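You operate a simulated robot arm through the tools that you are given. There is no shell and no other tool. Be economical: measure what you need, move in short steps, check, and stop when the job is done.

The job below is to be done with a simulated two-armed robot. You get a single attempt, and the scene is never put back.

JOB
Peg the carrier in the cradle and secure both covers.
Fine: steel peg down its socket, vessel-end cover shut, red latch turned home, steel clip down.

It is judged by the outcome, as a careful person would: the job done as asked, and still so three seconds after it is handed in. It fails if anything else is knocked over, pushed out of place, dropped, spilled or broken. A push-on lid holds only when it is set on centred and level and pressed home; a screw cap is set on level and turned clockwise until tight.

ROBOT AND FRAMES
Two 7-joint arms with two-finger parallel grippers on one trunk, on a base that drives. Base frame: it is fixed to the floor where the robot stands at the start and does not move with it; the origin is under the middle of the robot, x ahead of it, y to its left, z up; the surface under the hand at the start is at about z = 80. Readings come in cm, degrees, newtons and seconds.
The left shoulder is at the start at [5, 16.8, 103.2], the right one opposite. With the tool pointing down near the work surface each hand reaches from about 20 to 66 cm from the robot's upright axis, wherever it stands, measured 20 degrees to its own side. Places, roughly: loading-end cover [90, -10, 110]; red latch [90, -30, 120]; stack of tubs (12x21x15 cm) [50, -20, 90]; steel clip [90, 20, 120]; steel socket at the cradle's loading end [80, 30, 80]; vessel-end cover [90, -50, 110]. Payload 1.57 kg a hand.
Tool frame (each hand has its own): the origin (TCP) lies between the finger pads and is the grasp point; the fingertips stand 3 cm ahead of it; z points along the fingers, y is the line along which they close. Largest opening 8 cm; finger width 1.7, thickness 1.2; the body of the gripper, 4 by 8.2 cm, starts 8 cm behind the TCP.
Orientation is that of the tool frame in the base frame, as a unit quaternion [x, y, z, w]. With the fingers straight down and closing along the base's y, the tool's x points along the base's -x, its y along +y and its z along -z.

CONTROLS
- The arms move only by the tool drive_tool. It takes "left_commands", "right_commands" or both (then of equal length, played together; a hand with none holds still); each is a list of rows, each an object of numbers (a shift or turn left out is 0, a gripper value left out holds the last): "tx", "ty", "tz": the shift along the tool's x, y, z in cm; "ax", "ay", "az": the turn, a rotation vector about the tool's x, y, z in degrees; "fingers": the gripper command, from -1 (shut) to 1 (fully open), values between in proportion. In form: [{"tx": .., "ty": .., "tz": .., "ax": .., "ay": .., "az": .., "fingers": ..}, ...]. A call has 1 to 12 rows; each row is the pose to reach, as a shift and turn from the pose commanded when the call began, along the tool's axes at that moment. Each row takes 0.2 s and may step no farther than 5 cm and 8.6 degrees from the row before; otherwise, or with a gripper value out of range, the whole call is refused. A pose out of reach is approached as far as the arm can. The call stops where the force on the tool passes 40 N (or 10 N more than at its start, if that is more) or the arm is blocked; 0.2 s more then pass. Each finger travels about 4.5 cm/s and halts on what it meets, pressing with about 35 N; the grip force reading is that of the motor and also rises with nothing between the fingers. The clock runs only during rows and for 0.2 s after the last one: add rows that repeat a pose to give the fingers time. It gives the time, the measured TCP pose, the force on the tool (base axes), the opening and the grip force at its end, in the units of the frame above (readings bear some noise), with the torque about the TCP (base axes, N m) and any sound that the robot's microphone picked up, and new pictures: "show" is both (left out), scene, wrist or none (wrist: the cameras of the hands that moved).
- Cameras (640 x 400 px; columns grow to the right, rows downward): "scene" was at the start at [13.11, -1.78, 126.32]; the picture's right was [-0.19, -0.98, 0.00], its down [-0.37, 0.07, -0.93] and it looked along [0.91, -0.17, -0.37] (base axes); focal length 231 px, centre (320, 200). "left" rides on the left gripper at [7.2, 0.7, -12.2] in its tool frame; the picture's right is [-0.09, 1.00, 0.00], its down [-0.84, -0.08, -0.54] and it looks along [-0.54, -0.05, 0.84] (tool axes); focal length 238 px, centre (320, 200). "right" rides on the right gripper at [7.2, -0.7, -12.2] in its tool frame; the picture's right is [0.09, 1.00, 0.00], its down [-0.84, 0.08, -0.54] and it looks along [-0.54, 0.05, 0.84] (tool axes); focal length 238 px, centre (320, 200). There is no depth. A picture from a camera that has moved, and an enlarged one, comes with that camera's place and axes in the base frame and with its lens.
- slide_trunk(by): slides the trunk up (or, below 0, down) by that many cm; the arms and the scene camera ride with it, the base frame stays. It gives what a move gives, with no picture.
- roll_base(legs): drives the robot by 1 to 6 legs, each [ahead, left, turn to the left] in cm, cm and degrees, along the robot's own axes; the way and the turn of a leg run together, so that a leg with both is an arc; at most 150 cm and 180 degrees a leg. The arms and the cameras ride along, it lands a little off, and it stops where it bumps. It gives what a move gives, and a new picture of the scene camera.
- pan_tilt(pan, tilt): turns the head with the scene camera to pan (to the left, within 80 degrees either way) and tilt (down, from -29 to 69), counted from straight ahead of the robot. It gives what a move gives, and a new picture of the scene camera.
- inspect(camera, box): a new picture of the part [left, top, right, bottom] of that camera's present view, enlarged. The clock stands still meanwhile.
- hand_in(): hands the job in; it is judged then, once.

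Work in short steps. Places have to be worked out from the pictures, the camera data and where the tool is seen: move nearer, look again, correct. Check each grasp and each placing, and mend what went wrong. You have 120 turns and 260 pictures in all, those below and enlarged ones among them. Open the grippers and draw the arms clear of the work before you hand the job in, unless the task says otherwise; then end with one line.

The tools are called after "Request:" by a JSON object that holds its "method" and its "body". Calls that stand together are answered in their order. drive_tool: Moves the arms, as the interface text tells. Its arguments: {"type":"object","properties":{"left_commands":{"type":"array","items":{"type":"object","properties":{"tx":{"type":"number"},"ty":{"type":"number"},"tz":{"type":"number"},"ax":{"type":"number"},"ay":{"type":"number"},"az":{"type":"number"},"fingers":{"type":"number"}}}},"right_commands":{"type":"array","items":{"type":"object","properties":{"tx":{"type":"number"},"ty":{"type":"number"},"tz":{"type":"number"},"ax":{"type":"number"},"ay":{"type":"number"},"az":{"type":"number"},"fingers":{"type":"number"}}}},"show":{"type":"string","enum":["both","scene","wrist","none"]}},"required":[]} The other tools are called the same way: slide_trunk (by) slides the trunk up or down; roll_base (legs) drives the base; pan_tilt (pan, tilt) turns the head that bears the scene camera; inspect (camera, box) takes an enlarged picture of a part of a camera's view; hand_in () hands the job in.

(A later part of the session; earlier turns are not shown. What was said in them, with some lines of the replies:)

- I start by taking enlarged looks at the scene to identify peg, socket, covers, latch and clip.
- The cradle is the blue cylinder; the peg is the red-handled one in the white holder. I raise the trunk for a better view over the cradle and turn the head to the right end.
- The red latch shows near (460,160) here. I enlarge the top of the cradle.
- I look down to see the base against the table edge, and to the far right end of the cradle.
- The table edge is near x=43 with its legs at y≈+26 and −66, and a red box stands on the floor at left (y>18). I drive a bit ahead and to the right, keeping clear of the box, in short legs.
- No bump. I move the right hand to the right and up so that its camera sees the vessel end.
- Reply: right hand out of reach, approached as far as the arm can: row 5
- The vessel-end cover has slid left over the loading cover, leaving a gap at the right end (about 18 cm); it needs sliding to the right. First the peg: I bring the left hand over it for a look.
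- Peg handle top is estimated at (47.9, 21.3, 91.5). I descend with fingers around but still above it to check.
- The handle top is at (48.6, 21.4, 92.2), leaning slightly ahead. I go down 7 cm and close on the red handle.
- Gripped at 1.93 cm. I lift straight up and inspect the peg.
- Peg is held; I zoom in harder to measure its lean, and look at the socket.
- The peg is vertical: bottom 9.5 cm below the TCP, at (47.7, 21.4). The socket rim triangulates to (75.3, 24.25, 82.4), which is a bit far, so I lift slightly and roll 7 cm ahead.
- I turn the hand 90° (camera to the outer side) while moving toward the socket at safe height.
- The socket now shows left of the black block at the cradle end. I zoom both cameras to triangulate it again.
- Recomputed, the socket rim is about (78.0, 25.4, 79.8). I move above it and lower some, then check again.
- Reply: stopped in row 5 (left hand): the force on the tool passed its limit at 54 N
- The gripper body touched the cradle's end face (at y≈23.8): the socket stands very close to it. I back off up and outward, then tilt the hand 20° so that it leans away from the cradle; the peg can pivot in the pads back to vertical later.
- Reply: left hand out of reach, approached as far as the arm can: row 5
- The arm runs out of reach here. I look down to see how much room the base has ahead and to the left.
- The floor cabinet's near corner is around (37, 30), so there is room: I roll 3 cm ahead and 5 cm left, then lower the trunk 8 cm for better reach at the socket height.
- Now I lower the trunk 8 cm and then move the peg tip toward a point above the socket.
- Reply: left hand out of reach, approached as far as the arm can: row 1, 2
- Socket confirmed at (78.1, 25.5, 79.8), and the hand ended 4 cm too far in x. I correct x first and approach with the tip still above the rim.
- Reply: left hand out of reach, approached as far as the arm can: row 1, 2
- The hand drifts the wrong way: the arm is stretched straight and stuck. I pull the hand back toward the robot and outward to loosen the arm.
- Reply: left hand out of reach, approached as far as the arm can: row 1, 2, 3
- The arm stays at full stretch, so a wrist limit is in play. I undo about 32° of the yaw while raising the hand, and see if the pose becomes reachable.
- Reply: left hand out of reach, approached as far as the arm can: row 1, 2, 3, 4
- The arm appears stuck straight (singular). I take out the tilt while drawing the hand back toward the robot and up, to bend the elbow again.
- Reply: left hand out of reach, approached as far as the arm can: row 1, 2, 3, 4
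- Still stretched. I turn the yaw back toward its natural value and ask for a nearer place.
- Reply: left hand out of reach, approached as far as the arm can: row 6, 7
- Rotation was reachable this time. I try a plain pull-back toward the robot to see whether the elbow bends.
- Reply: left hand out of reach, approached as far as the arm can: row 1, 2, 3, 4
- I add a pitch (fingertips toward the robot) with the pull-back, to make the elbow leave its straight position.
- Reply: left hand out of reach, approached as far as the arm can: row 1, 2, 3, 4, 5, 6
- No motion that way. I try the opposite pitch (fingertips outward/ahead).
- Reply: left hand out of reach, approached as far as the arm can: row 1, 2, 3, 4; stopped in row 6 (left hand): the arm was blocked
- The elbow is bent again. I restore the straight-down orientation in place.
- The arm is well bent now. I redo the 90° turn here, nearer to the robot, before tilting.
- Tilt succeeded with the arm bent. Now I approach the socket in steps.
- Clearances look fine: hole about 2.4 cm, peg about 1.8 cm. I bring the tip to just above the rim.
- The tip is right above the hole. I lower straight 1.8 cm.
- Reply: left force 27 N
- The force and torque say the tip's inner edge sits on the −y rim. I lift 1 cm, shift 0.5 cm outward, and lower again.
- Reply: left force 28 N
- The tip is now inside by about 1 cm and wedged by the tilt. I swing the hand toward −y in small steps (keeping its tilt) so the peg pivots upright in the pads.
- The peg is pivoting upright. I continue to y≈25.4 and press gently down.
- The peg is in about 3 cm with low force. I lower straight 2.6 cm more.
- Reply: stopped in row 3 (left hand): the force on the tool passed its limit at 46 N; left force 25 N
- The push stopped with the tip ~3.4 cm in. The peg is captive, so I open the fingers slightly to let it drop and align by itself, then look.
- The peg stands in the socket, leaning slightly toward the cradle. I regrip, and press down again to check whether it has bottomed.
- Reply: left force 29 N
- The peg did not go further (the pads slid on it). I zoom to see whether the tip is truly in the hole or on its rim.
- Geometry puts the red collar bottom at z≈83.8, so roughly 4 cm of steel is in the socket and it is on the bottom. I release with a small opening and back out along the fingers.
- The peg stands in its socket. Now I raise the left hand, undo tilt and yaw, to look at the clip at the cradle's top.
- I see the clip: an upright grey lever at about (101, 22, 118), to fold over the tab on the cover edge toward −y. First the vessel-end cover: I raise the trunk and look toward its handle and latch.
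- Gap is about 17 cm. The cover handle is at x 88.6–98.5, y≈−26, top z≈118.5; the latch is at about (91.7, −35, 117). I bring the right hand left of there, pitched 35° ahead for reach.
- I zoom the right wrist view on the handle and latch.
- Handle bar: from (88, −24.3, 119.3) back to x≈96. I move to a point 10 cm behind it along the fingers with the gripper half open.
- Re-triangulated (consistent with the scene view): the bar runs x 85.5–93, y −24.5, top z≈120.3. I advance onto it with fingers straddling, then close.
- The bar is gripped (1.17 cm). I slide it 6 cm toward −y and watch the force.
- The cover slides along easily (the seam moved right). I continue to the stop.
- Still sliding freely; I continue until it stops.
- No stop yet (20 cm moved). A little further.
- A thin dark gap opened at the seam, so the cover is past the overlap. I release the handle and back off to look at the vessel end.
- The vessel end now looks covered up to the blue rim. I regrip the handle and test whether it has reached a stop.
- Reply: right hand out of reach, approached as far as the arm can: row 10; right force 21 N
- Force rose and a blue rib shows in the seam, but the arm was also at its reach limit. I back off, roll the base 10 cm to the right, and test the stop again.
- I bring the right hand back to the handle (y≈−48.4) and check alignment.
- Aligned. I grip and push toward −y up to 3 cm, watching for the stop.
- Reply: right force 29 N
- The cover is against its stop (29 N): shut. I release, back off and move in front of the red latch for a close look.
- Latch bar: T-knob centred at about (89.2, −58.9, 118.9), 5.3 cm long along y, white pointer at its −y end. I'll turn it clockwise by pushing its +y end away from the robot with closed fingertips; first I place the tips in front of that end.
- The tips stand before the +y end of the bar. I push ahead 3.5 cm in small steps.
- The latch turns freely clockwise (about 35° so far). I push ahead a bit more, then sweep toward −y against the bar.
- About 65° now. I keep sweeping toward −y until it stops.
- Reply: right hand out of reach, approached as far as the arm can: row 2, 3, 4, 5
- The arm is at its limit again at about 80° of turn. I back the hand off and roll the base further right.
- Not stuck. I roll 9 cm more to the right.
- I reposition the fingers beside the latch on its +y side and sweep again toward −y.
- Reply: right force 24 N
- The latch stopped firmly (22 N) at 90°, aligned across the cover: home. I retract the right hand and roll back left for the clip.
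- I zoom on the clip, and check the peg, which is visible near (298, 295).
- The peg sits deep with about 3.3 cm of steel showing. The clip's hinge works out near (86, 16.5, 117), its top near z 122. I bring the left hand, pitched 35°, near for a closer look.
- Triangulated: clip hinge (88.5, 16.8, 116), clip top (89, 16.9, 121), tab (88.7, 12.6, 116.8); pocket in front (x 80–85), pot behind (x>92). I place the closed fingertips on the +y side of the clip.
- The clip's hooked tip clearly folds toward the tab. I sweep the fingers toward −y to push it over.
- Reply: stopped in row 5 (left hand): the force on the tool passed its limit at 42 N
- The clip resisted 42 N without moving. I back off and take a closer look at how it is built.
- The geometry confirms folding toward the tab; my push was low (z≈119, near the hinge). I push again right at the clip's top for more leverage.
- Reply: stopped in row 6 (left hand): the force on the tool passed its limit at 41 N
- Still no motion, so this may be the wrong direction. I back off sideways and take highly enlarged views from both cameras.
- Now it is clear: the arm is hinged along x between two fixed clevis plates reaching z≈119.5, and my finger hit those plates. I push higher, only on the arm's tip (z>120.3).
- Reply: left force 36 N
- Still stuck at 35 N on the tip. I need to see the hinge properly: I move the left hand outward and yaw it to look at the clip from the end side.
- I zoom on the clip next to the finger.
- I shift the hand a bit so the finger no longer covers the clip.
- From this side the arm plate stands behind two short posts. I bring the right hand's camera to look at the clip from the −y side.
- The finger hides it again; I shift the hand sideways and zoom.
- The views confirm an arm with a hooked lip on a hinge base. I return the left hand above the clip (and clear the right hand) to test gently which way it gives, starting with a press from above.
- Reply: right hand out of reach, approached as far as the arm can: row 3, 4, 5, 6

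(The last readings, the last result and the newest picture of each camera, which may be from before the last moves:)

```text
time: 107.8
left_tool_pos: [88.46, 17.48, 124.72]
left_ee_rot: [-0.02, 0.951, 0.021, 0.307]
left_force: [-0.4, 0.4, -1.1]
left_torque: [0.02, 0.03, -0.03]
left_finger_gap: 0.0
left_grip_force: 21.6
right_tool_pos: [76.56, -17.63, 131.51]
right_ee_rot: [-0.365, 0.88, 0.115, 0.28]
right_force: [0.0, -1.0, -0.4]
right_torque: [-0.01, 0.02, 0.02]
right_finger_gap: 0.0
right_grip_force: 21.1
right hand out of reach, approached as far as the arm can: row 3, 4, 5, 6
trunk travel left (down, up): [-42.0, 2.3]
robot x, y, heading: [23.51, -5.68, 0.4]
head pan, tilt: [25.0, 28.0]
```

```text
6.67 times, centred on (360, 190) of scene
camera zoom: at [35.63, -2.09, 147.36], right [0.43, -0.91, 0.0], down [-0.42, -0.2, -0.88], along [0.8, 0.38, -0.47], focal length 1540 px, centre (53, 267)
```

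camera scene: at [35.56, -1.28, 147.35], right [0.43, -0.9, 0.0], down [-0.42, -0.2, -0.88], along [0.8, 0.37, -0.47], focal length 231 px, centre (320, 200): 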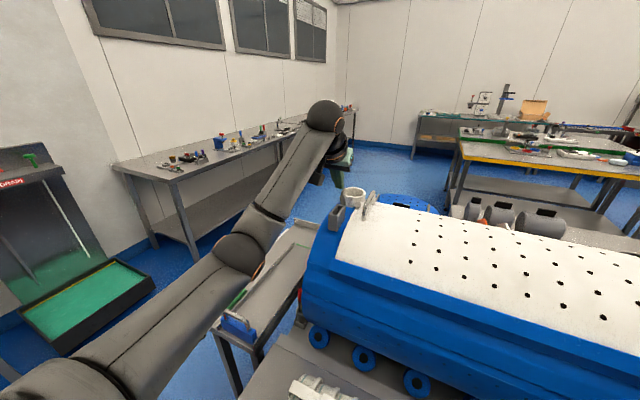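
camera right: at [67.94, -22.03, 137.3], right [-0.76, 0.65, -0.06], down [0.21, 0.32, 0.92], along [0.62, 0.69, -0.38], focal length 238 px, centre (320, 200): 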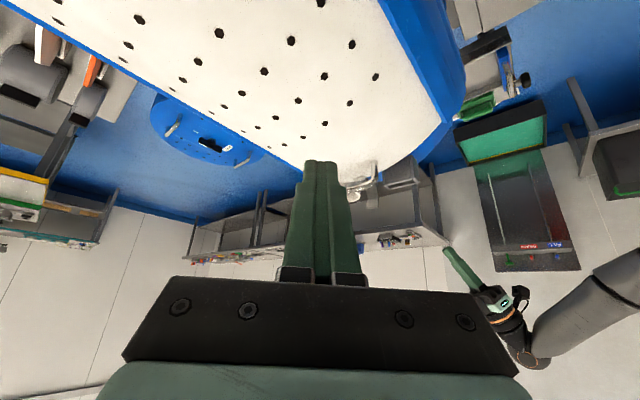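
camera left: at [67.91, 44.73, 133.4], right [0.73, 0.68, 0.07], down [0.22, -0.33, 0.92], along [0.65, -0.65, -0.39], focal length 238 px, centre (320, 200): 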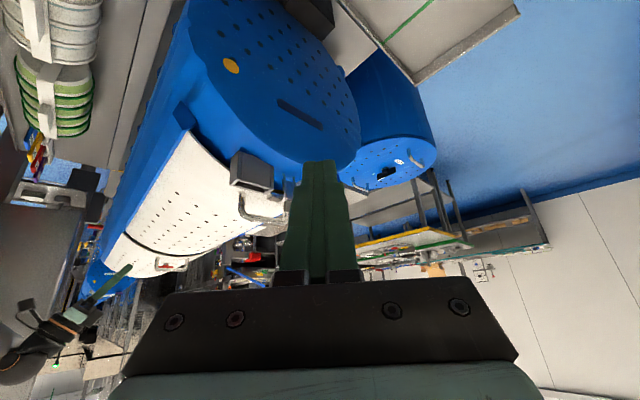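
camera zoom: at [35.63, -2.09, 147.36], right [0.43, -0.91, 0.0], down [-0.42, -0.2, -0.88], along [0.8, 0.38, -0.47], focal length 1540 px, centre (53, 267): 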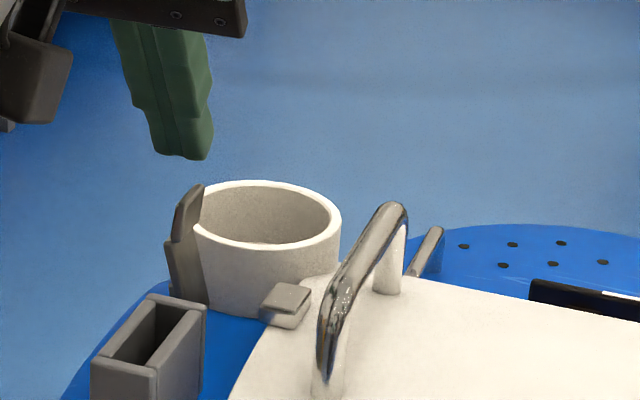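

Fingertips are right above the clip's tip (90.1, 17.0, 120.6). I press down gently to see whether it gives.

Request:
{"method": "drive_tool", "body": {"left_commands": [{"tx": 0.3, "ty": -0.5, "tz": 0.4}, {"tx": 0.6, "ty": -0.5, "tz": 0.8}, {"tx": 0.9, "ty": -0.5, "tz": 1.2}, {"tx": 1.2, "ty": -0.5, "tz": 1.6}, {"tx": 1.5, "ty": -0.5, "tz": 2.0}], "show": "none"}}

Request:
{"method": "inspect", "body": {"camera": "left", "box": [240, 80, 380, 190]}}

```text
time: 109.0
left_tool_pos: [88.46, 17.0, 123.85]
left_ee_rot: [-0.02, 0.945, 0.019, 0.326]
left_force: [-2.3, -0.4, 8.0]
left_torque: [-0.01, -0.05, -0.05]
left_finger_gap: 0.01
left_grip_force: 21.4
right_tool_pos: [76.36, -17.6, 131.68]
right_ee_rot: [-0.366, 0.88, 0.115, 0.279]
right_force: [0.5, 0.2, -0.6]
right_torque: [0.0, -0.01, 0.04]
right_finger_gap: 0.01
right_grip_force: 21.7
trunk travel left (down, up): [-42.0, 2.3]
robot x, y, heading: [23.36, -5.9, 0.3]
head pan, tilt: [25.0, 28.0]
stopped in row 5 (left hand): the force on the tool passed its limit at 42 N (the readings are from after the stop); the commanded pose is now the measured one
```

```text
3.64 times, centred on (310, 135) of left
camera zoom: at [75.28, 16.97, 128.87], right [0.02, 1.0, 0.08], down [0.33, -0.08, 0.94], along [0.94, 0.0, -0.33], focal length 867 px, centre (356, 436)
```

zoom: 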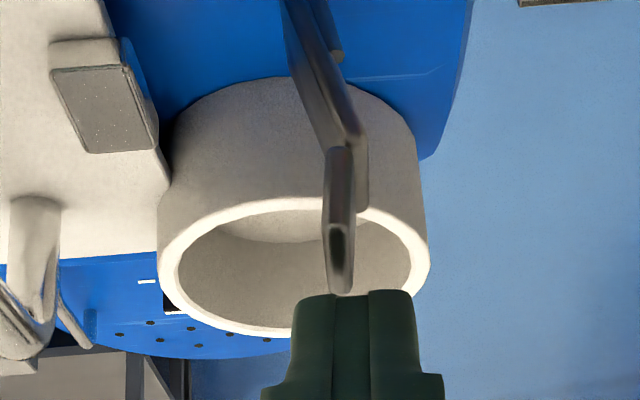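

No give downward either. I test gently in the other direction: from the −y side pushing the tip toward +y.

Request:
{"method": "drive_tool", "body": {"left_commands": [{"tz": -2}, {"ty": -3.5, "tz": -2}, {"ty": -3.5, "tx": 1.2, "tz": 0.5}, {"ty": -2.6, "tx": 1.2, "tz": 0.5}, {"ty": -1.8, "tx": 1.2, "tz": 0.5}, {"ty": -1.0, "tx": 1.2, "tz": 0.5}], "show": "none"}}

Request:
{"method": "inspect", "body": {"camera": "left", "box": [240, 80, 380, 190]}}

```text
time: 110.4
left_tool_pos: [87.8, 15.89, 122.2]
left_ee_rot: [-0.018, 0.946, 0.018, 0.322]
left_force: [1.1, -4.0, -0.1]
left_torque: [-0.08, 0.01, -0.08]
left_finger_gap: 0.0
left_grip_force: 21.3
right_tool_pos: [76.44, -17.59, 131.62]
right_ee_rot: [-0.365, 0.881, 0.114, 0.28]
right_force: [0.5, -0.8, -0.1]
right_torque: [-0.01, -0.02, -0.02]
right_finger_gap: 0.0
right_grip_force: 21.3
trunk travel left (down, up): [-42.0, 2.3]
robot x, y, heading: [23.35, -5.85, 0.3]
head pan, tilt: [25.0, 28.0]
```

```text
3.64 times, centred on (310, 135) of left
camera zoom: at [74.66, 15.86, 127.49], right [0.03, 1.0, 0.08], down [0.34, -0.08, 0.94], along [0.94, 0.0, -0.34], focal length 867 px, centre (356, 436)
```

zoom: 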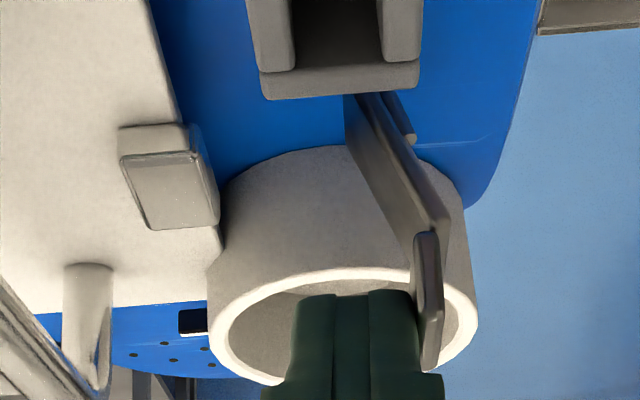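

Only 4 N here, and the arm seems to have tipped a little outward. I push a bit more toward +y to see if it turns freely.

Request:
{"method": "drive_tool", "body": {"left_commands": [{"ty": 0.6}, {"ty": 1.2}, {"ty": 1.8}], "show": "none"}}

Request:
{"method": "inspect", "body": {"camera": "left", "box": [240, 80, 380, 190]}}

Request:
{"method": "inspect", "body": {"camera": "scene", "box": [330, 160, 390, 220]}}

```text
time: 111.2
left_tool_pos: [87.76, 17.94, 122.4]
left_ee_rot: [-0.019, 0.947, 0.019, 0.321]
left_force: [-0.3, -3.7, -1.3]
left_torque: [-0.08, 0.02, -0.04]
left_finger_gap: 0.0
left_grip_force: 21.3
right_tool_pos: [76.5, -17.58, 131.57]
right_ee_rot: [-0.366, 0.88, 0.115, 0.279]
right_force: [0.4, 0.1, -0.6]
right_torque: [0.02, 0.01, 0.01]
right_finger_gap: 0.02
right_grip_force: 21.8
trunk travel left (down, up): [-42.0, 2.3]
robot x, y, heading: [23.08, -5.68, 0.3]
head pan, tilt: [25.0, 28.0]
```

```text
3.64 times, centred on (310, 135) of left
camera zoom: at [74.62, 17.81, 127.63], right [0.02, 1.0, 0.08], down [0.34, -0.08, 0.94], along [0.94, 0.0, -0.34], focal length 867 px, centre (356, 436)
```

zoom: 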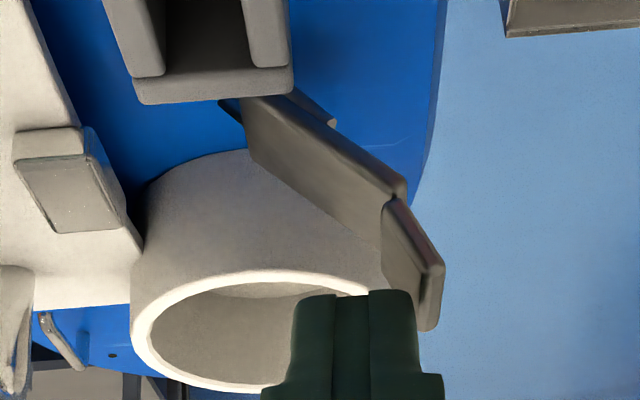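

```text
6.67 times, centred on (360, 190) of scene
camera zoom: at [35.64, -1.99, 147.36], right [0.43, -0.91, 0.0], down [-0.42, -0.2, -0.88], along [0.8, 0.38, -0.47], focal length 1540 px, centre (53, 267)
```

zoom: 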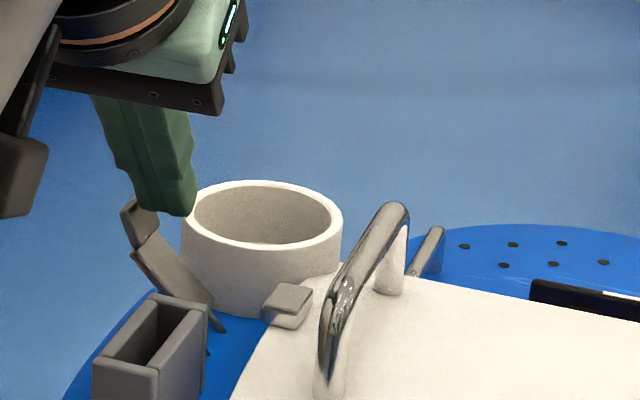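

The lever turns freely outward: the upright position was its stop, so "down" is toward +y. I keep pushing it outward and down.

Request:
{"method": "drive_tool", "body": {"left_commands": [{"ty": 0.8, "tx": 0.3, "tz": 0.4}, {"ty": 1.6, "tx": 0.7, "tz": 0.9}, {"ty": 2.3, "tx": 1.1, "tz": 1.5}, {"ty": 3.0, "tx": 1.5, "tz": 2.1}], "show": "none"}}

Request:
{"method": "inspect", "body": {"camera": "left", "box": [240, 80, 380, 190]}}

Request:
{"method": "inspect", "body": {"camera": "scene", "box": [330, 160, 390, 220]}}

```text
time: 112.2
left_tool_pos: [87.68, 20.91, 119.82]
left_ee_rot: [-0.019, 0.946, 0.019, 0.323]
left_force: [-0.5, -0.5, 0.8]
left_torque: [0.03, 0.01, 0.02]
left_finger_gap: 0.0
left_grip_force: 21.3
right_tool_pos: [76.52, -17.51, 131.52]
right_ee_rot: [-0.365, 0.881, 0.114, 0.279]
right_force: [-0.9, 0.3, -0.9]
right_torque: [0.02, -0.01, 0.02]
right_finger_gap: 0.0
right_grip_force: 21.7
trunk travel left (down, up): [-42.0, 2.3]
robot x, y, heading: [23.2, -5.47, 0.2]
head pan, tilt: [25.0, 28.0]
```

```text
3.64 times, centred on (310, 135) of left
camera zoom: at [74.61, 20.93, 125.18], right [0.02, 1.0, 0.08], down [0.34, -0.08, 0.94], along [0.94, 0.0, -0.34], focal length 867 px, centre (356, 436)
```

zoom: 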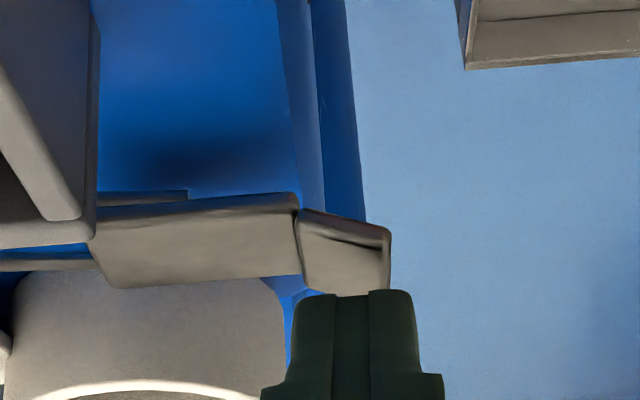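

```text
6.67 times, centred on (360, 190) of scene
camera zoom: at [35.63, -1.93, 147.35], right [0.43, -0.91, 0.0], down [-0.42, -0.2, -0.88], along [0.8, 0.38, -0.47], focal length 1540 px, centre (53, 267)
```

zoom: 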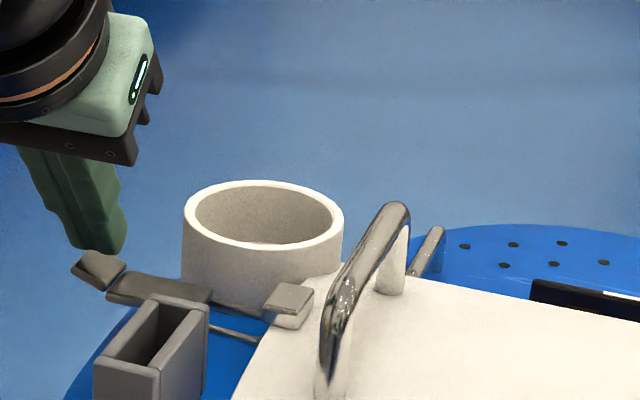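

It is an over-centre toggle clip: its bail rods now reach under the tab while the lever goes down outward. I lift over the lever and press it down from above.

Request:
{"method": "drive_tool", "body": {"left_commands": [{"tx": -1.1, "ty": 0, "tz": -2.3}, {"tx": -1.1, "ty": -0.7, "tz": -2.3}, {"tx": 0.1, "ty": -0.7, "tz": -0.7}, {"tx": 0.7, "ty": -0.7, "tz": 0.1}, {"tx": 1.3, "ty": -0.7, "tz": 0.9}, {"tx": 1.9, "ty": -0.7, "tz": 1.7}], "show": "none"}}

Request:
{"method": "inspect", "body": {"camera": "left", "box": [240, 80, 380, 190]}}

Request:
{"method": "inspect", "body": {"camera": "scene", "box": [330, 160, 390, 220]}}

```text
time: 113.6
left_tool_pos: [87.33, 20.13, 119.53]
left_ee_rot: [-0.019, 0.939, 0.018, 0.343]
left_force: [-11.2, -3.6, 12.7]
left_torque: [0.05, 0.14, 0.05]
left_finger_gap: 0.0
left_grip_force: 21.2
right_tool_pos: [76.38, -17.66, 131.7]
right_ee_rot: [-0.366, 0.88, 0.114, 0.28]
right_force: [0.1, -0.3, 0.5]
right_torque: [-0.01, 0.0, 0.0]
right_finger_gap: 0.0
right_grip_force: 21.4
trunk travel left (down, up): [-42.0, 2.3]
robot x, y, heading: [23.22, -6.09, 0.4]
head pan, tilt: [25.0, 28.0]
stopped in row 6 (left hand): the force on the tool passed its limit at 44 N (the readings are from after the stop); the commanded pose is now the measured one
```

```text
3.64 times, centred on (310, 135) of left
camera zoom: at [74.04, 20.09, 124.16], right [0.02, 1.0, 0.08], down [0.29, -0.08, 0.95], along [0.96, 0.0, -0.29], focal length 867 px, centre (356, 436)
```

zoom: 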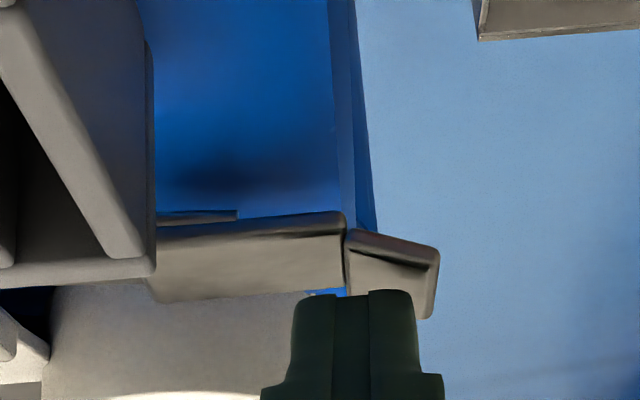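

```text
6.67 times, centred on (360, 190) of scene
camera zoom: at [35.33, -2.05, 147.37], right [0.43, -0.9, 0.0], down [-0.42, -0.2, -0.88], along [0.8, 0.38, -0.47], focal length 1540 px, centre (53, 267)
```

zoom: 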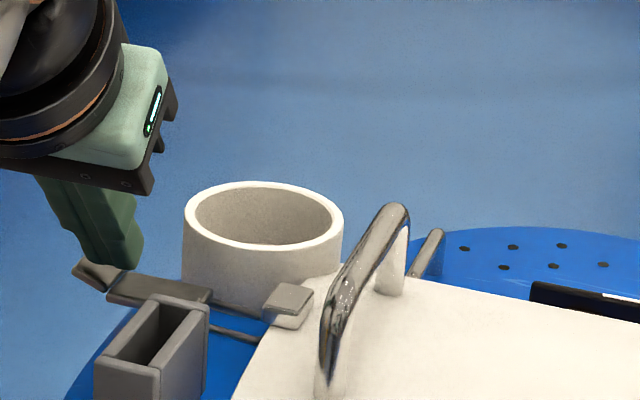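

The lever is at its stop (44 N), lying flat with the rods at the tab. I withdraw the left hand upward and back, open both grippers, and check that it stays down.

Request:
{"method": "drive_tool", "body": {"left_commands": [{"tz": -3}, {"tz": -7}, {"tz": -11, "ty": 2, "fingers": 0.5}, {"tz": -14, "ty": 5, "fingers": 0.5}, {"tz": -17, "ty": 8, "fingers": 0.5}], "right_commands": [{"tz": -1}, {"tz": -2}, {"tz": -3, "fingers": 0.5}, {"tz": -4, "fingers": 0.5}, {"tz": -5, "fingers": 0.5}], "show": "scene"}}

Request:
{"method": "inspect", "body": {"camera": "scene", "box": [330, 170, 390, 220]}}

Request:
{"method": "inspect", "body": {"camera": "scene", "box": [275, 265, 335, 335]}}

```text
time: 114.8
left_tool_pos: [76.17, 27.58, 132.18]
left_ee_rot: [-0.02, 0.94, 0.019, 0.339]
left_force: [0.3, 0.7, -0.9]
left_torque: [0.0, 0.0, -0.02]
left_finger_gap: 5.98
left_grip_force: 0.1
right_tool_pos: [74.4, -19.54, 135.74]
right_ee_rot: [-0.365, 0.881, 0.114, 0.279]
right_force: [0.5, 0.1, 0.6]
right_torque: [-0.02, -0.03, -0.01]
right_finger_gap: 6.05
right_grip_force: 0.1
trunk travel left (down, up): [-42.0, 2.3]
robot x, y, heading: [23.49, -5.71, 0.1]
head pan, tilt: [25.0, 28.0]
camera scene: at [35.51, -1.86, 147.36], right [0.43, -0.91, 0.0], down [-0.42, -0.2, -0.88], along [0.8, 0.38, -0.47], focal length 231 px, centre (320, 200)
```

scene: 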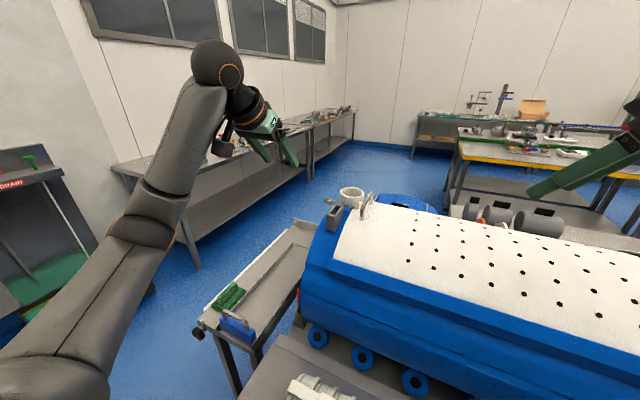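

```text
8.00 times, centred on (360, 195) of scene
camera zoom: at [35.51, -1.86, 147.36], right [0.43, -0.91, 0.0], down [-0.42, -0.2, -0.88], along [0.8, 0.38, -0.47], focal length 1848 px, centre (0, 240)
```

zoom: 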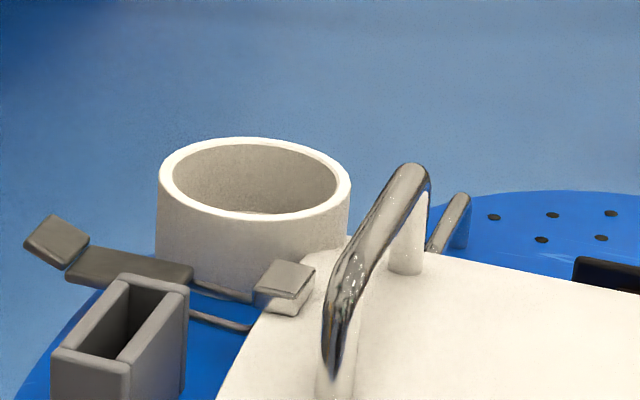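

```text
5.71 times, centred on (305, 300) of scene
camera zoom: at [35.51, -1.86, 147.36], right [0.43, -0.91, 0.0], down [-0.42, -0.2, -0.88], along [0.8, 0.38, -0.47], focal length 1320 px, centre (406, -371)
```

zoom: 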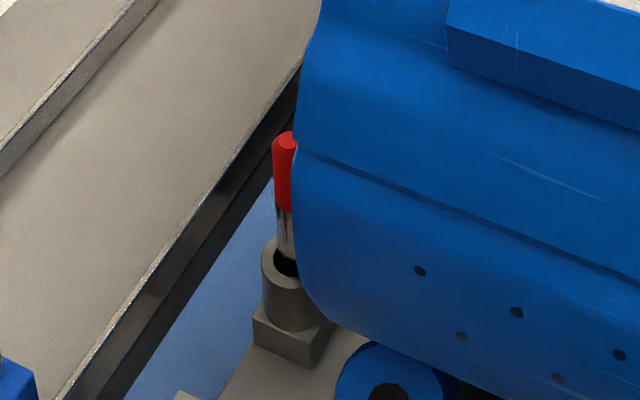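

The clip stays down, hooked round the tab, and the peg stands in its socket. I roll back to clear the arms and check the latch and covers one last time.

Request:
{"method": "roll_base", "body": {"legs": [[-14, 0, 0]]}}

Request:
{"method": "pan_tilt", "body": {"pan": -20, "tilt": 28}}

Request:
{"method": "inspect", "body": {"camera": "scene", "box": [200, 100, 560, 300]}}

```text
time: 116.2
left_tool_pos: [62.39, 27.56, 132.23]
left_ee_rot: [-0.021, 0.94, 0.02, 0.339]
left_force: [0.0, 0.9, 0.6]
left_torque: [0.0, 0.0, 0.0]
left_finger_gap: 5.99
left_grip_force: 0.1
right_tool_pos: [60.49, -19.45, 135.79]
right_ee_rot: [-0.366, 0.881, 0.114, 0.278]
right_force: [0.5, 0.1, 1.0]
right_torque: [0.02, -0.01, -0.03]
right_finger_gap: 6.01
right_grip_force: 0.1
trunk travel left (down, up): [-42.0, 2.3]
robot x, y, heading: [9.81, -5.61, 0.1]
head pan, tilt: [25.0, 28.0]
camera scene: at [21.58, -1.99, 147.36], right [0.43, -0.91, 0.0], down [-0.42, -0.2, -0.88], along [0.8, 0.38, -0.47], focal length 231 px, centre (320, 200)
```

scene: 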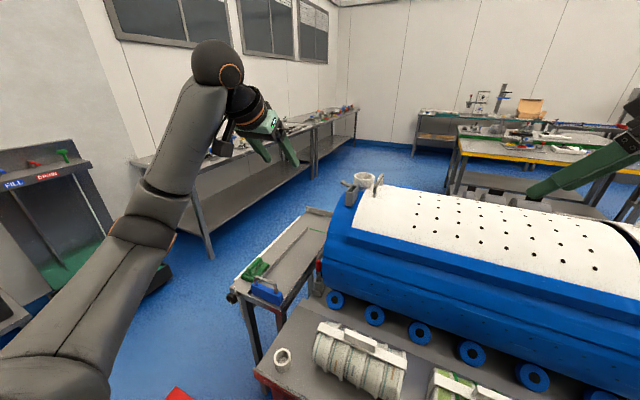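

```text
time: 117.3
left_tool_pos: [62.33, 27.44, 132.23]
left_ee_rot: [-0.02, 0.94, 0.019, 0.339]
left_force: [0.2, -0.3, 0.3]
left_torque: [0.01, -0.02, 0.02]
left_finger_gap: 6.0
left_grip_force: 0.1
right_tool_pos: [60.5, -19.66, 135.66]
right_ee_rot: [-0.367, 0.88, 0.115, 0.279]
right_force: [0.8, 0.2, 0.3]
right_torque: [0.02, -0.01, -0.02]
right_finger_gap: 6.0
right_grip_force: 0.0
trunk travel left (down, up): [-42.0, 2.3]
robot x, y, heading: [9.43, -5.22, 0.3]
head pan, tilt: [-20.0, 28.0]
camera scene: at [22.01, -8.95, 147.35], right [-0.34, -0.94, 0.0], down [-0.44, 0.16, -0.88], along [0.83, -0.3, -0.47], focal length 231 px, centre (320, 200)
```

scene: 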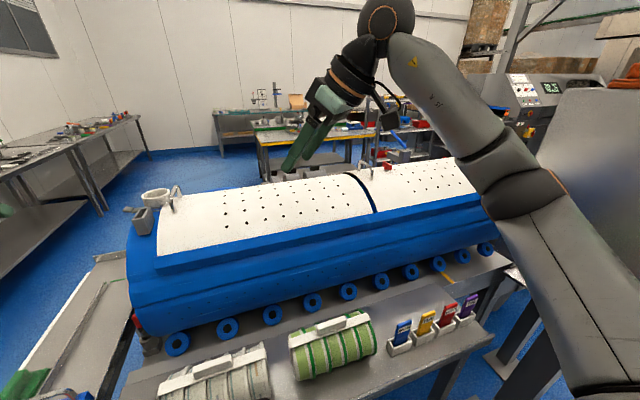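

```text
1.78 times, centred on (380, 200) of scene
camera zoom: at [22.01, -8.95, 147.35], right [-0.34, -0.94, 0.0], down [-0.44, 0.16, -0.88], along [0.83, -0.3, -0.47], focal length 411 px, centre (213, 200)
```

zoom: 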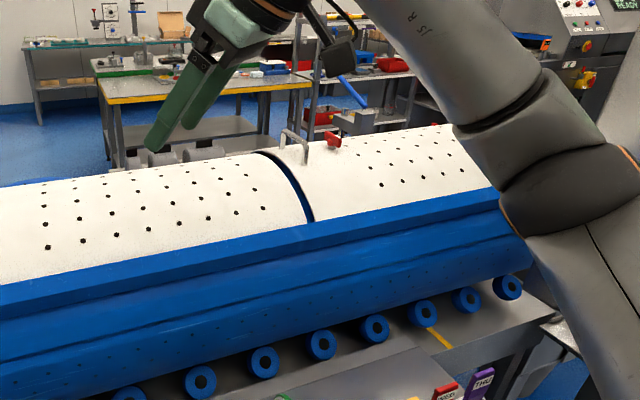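

Everything is in place: the peg is in its socket, the vessel-end cover is against its stop, the latch is turned across, and the clip is down. Both arms are clear with grippers open, so I hand in.

Request:
{"method": "hand_in", "body": {}}

```text
The job is handed in.
```

The job is handed in: the steel peg is down its socket, the vessel-end cover is shut against its stop, the red latch is turned to its stop, and the steel clip is pressed down and hooked round the tab.
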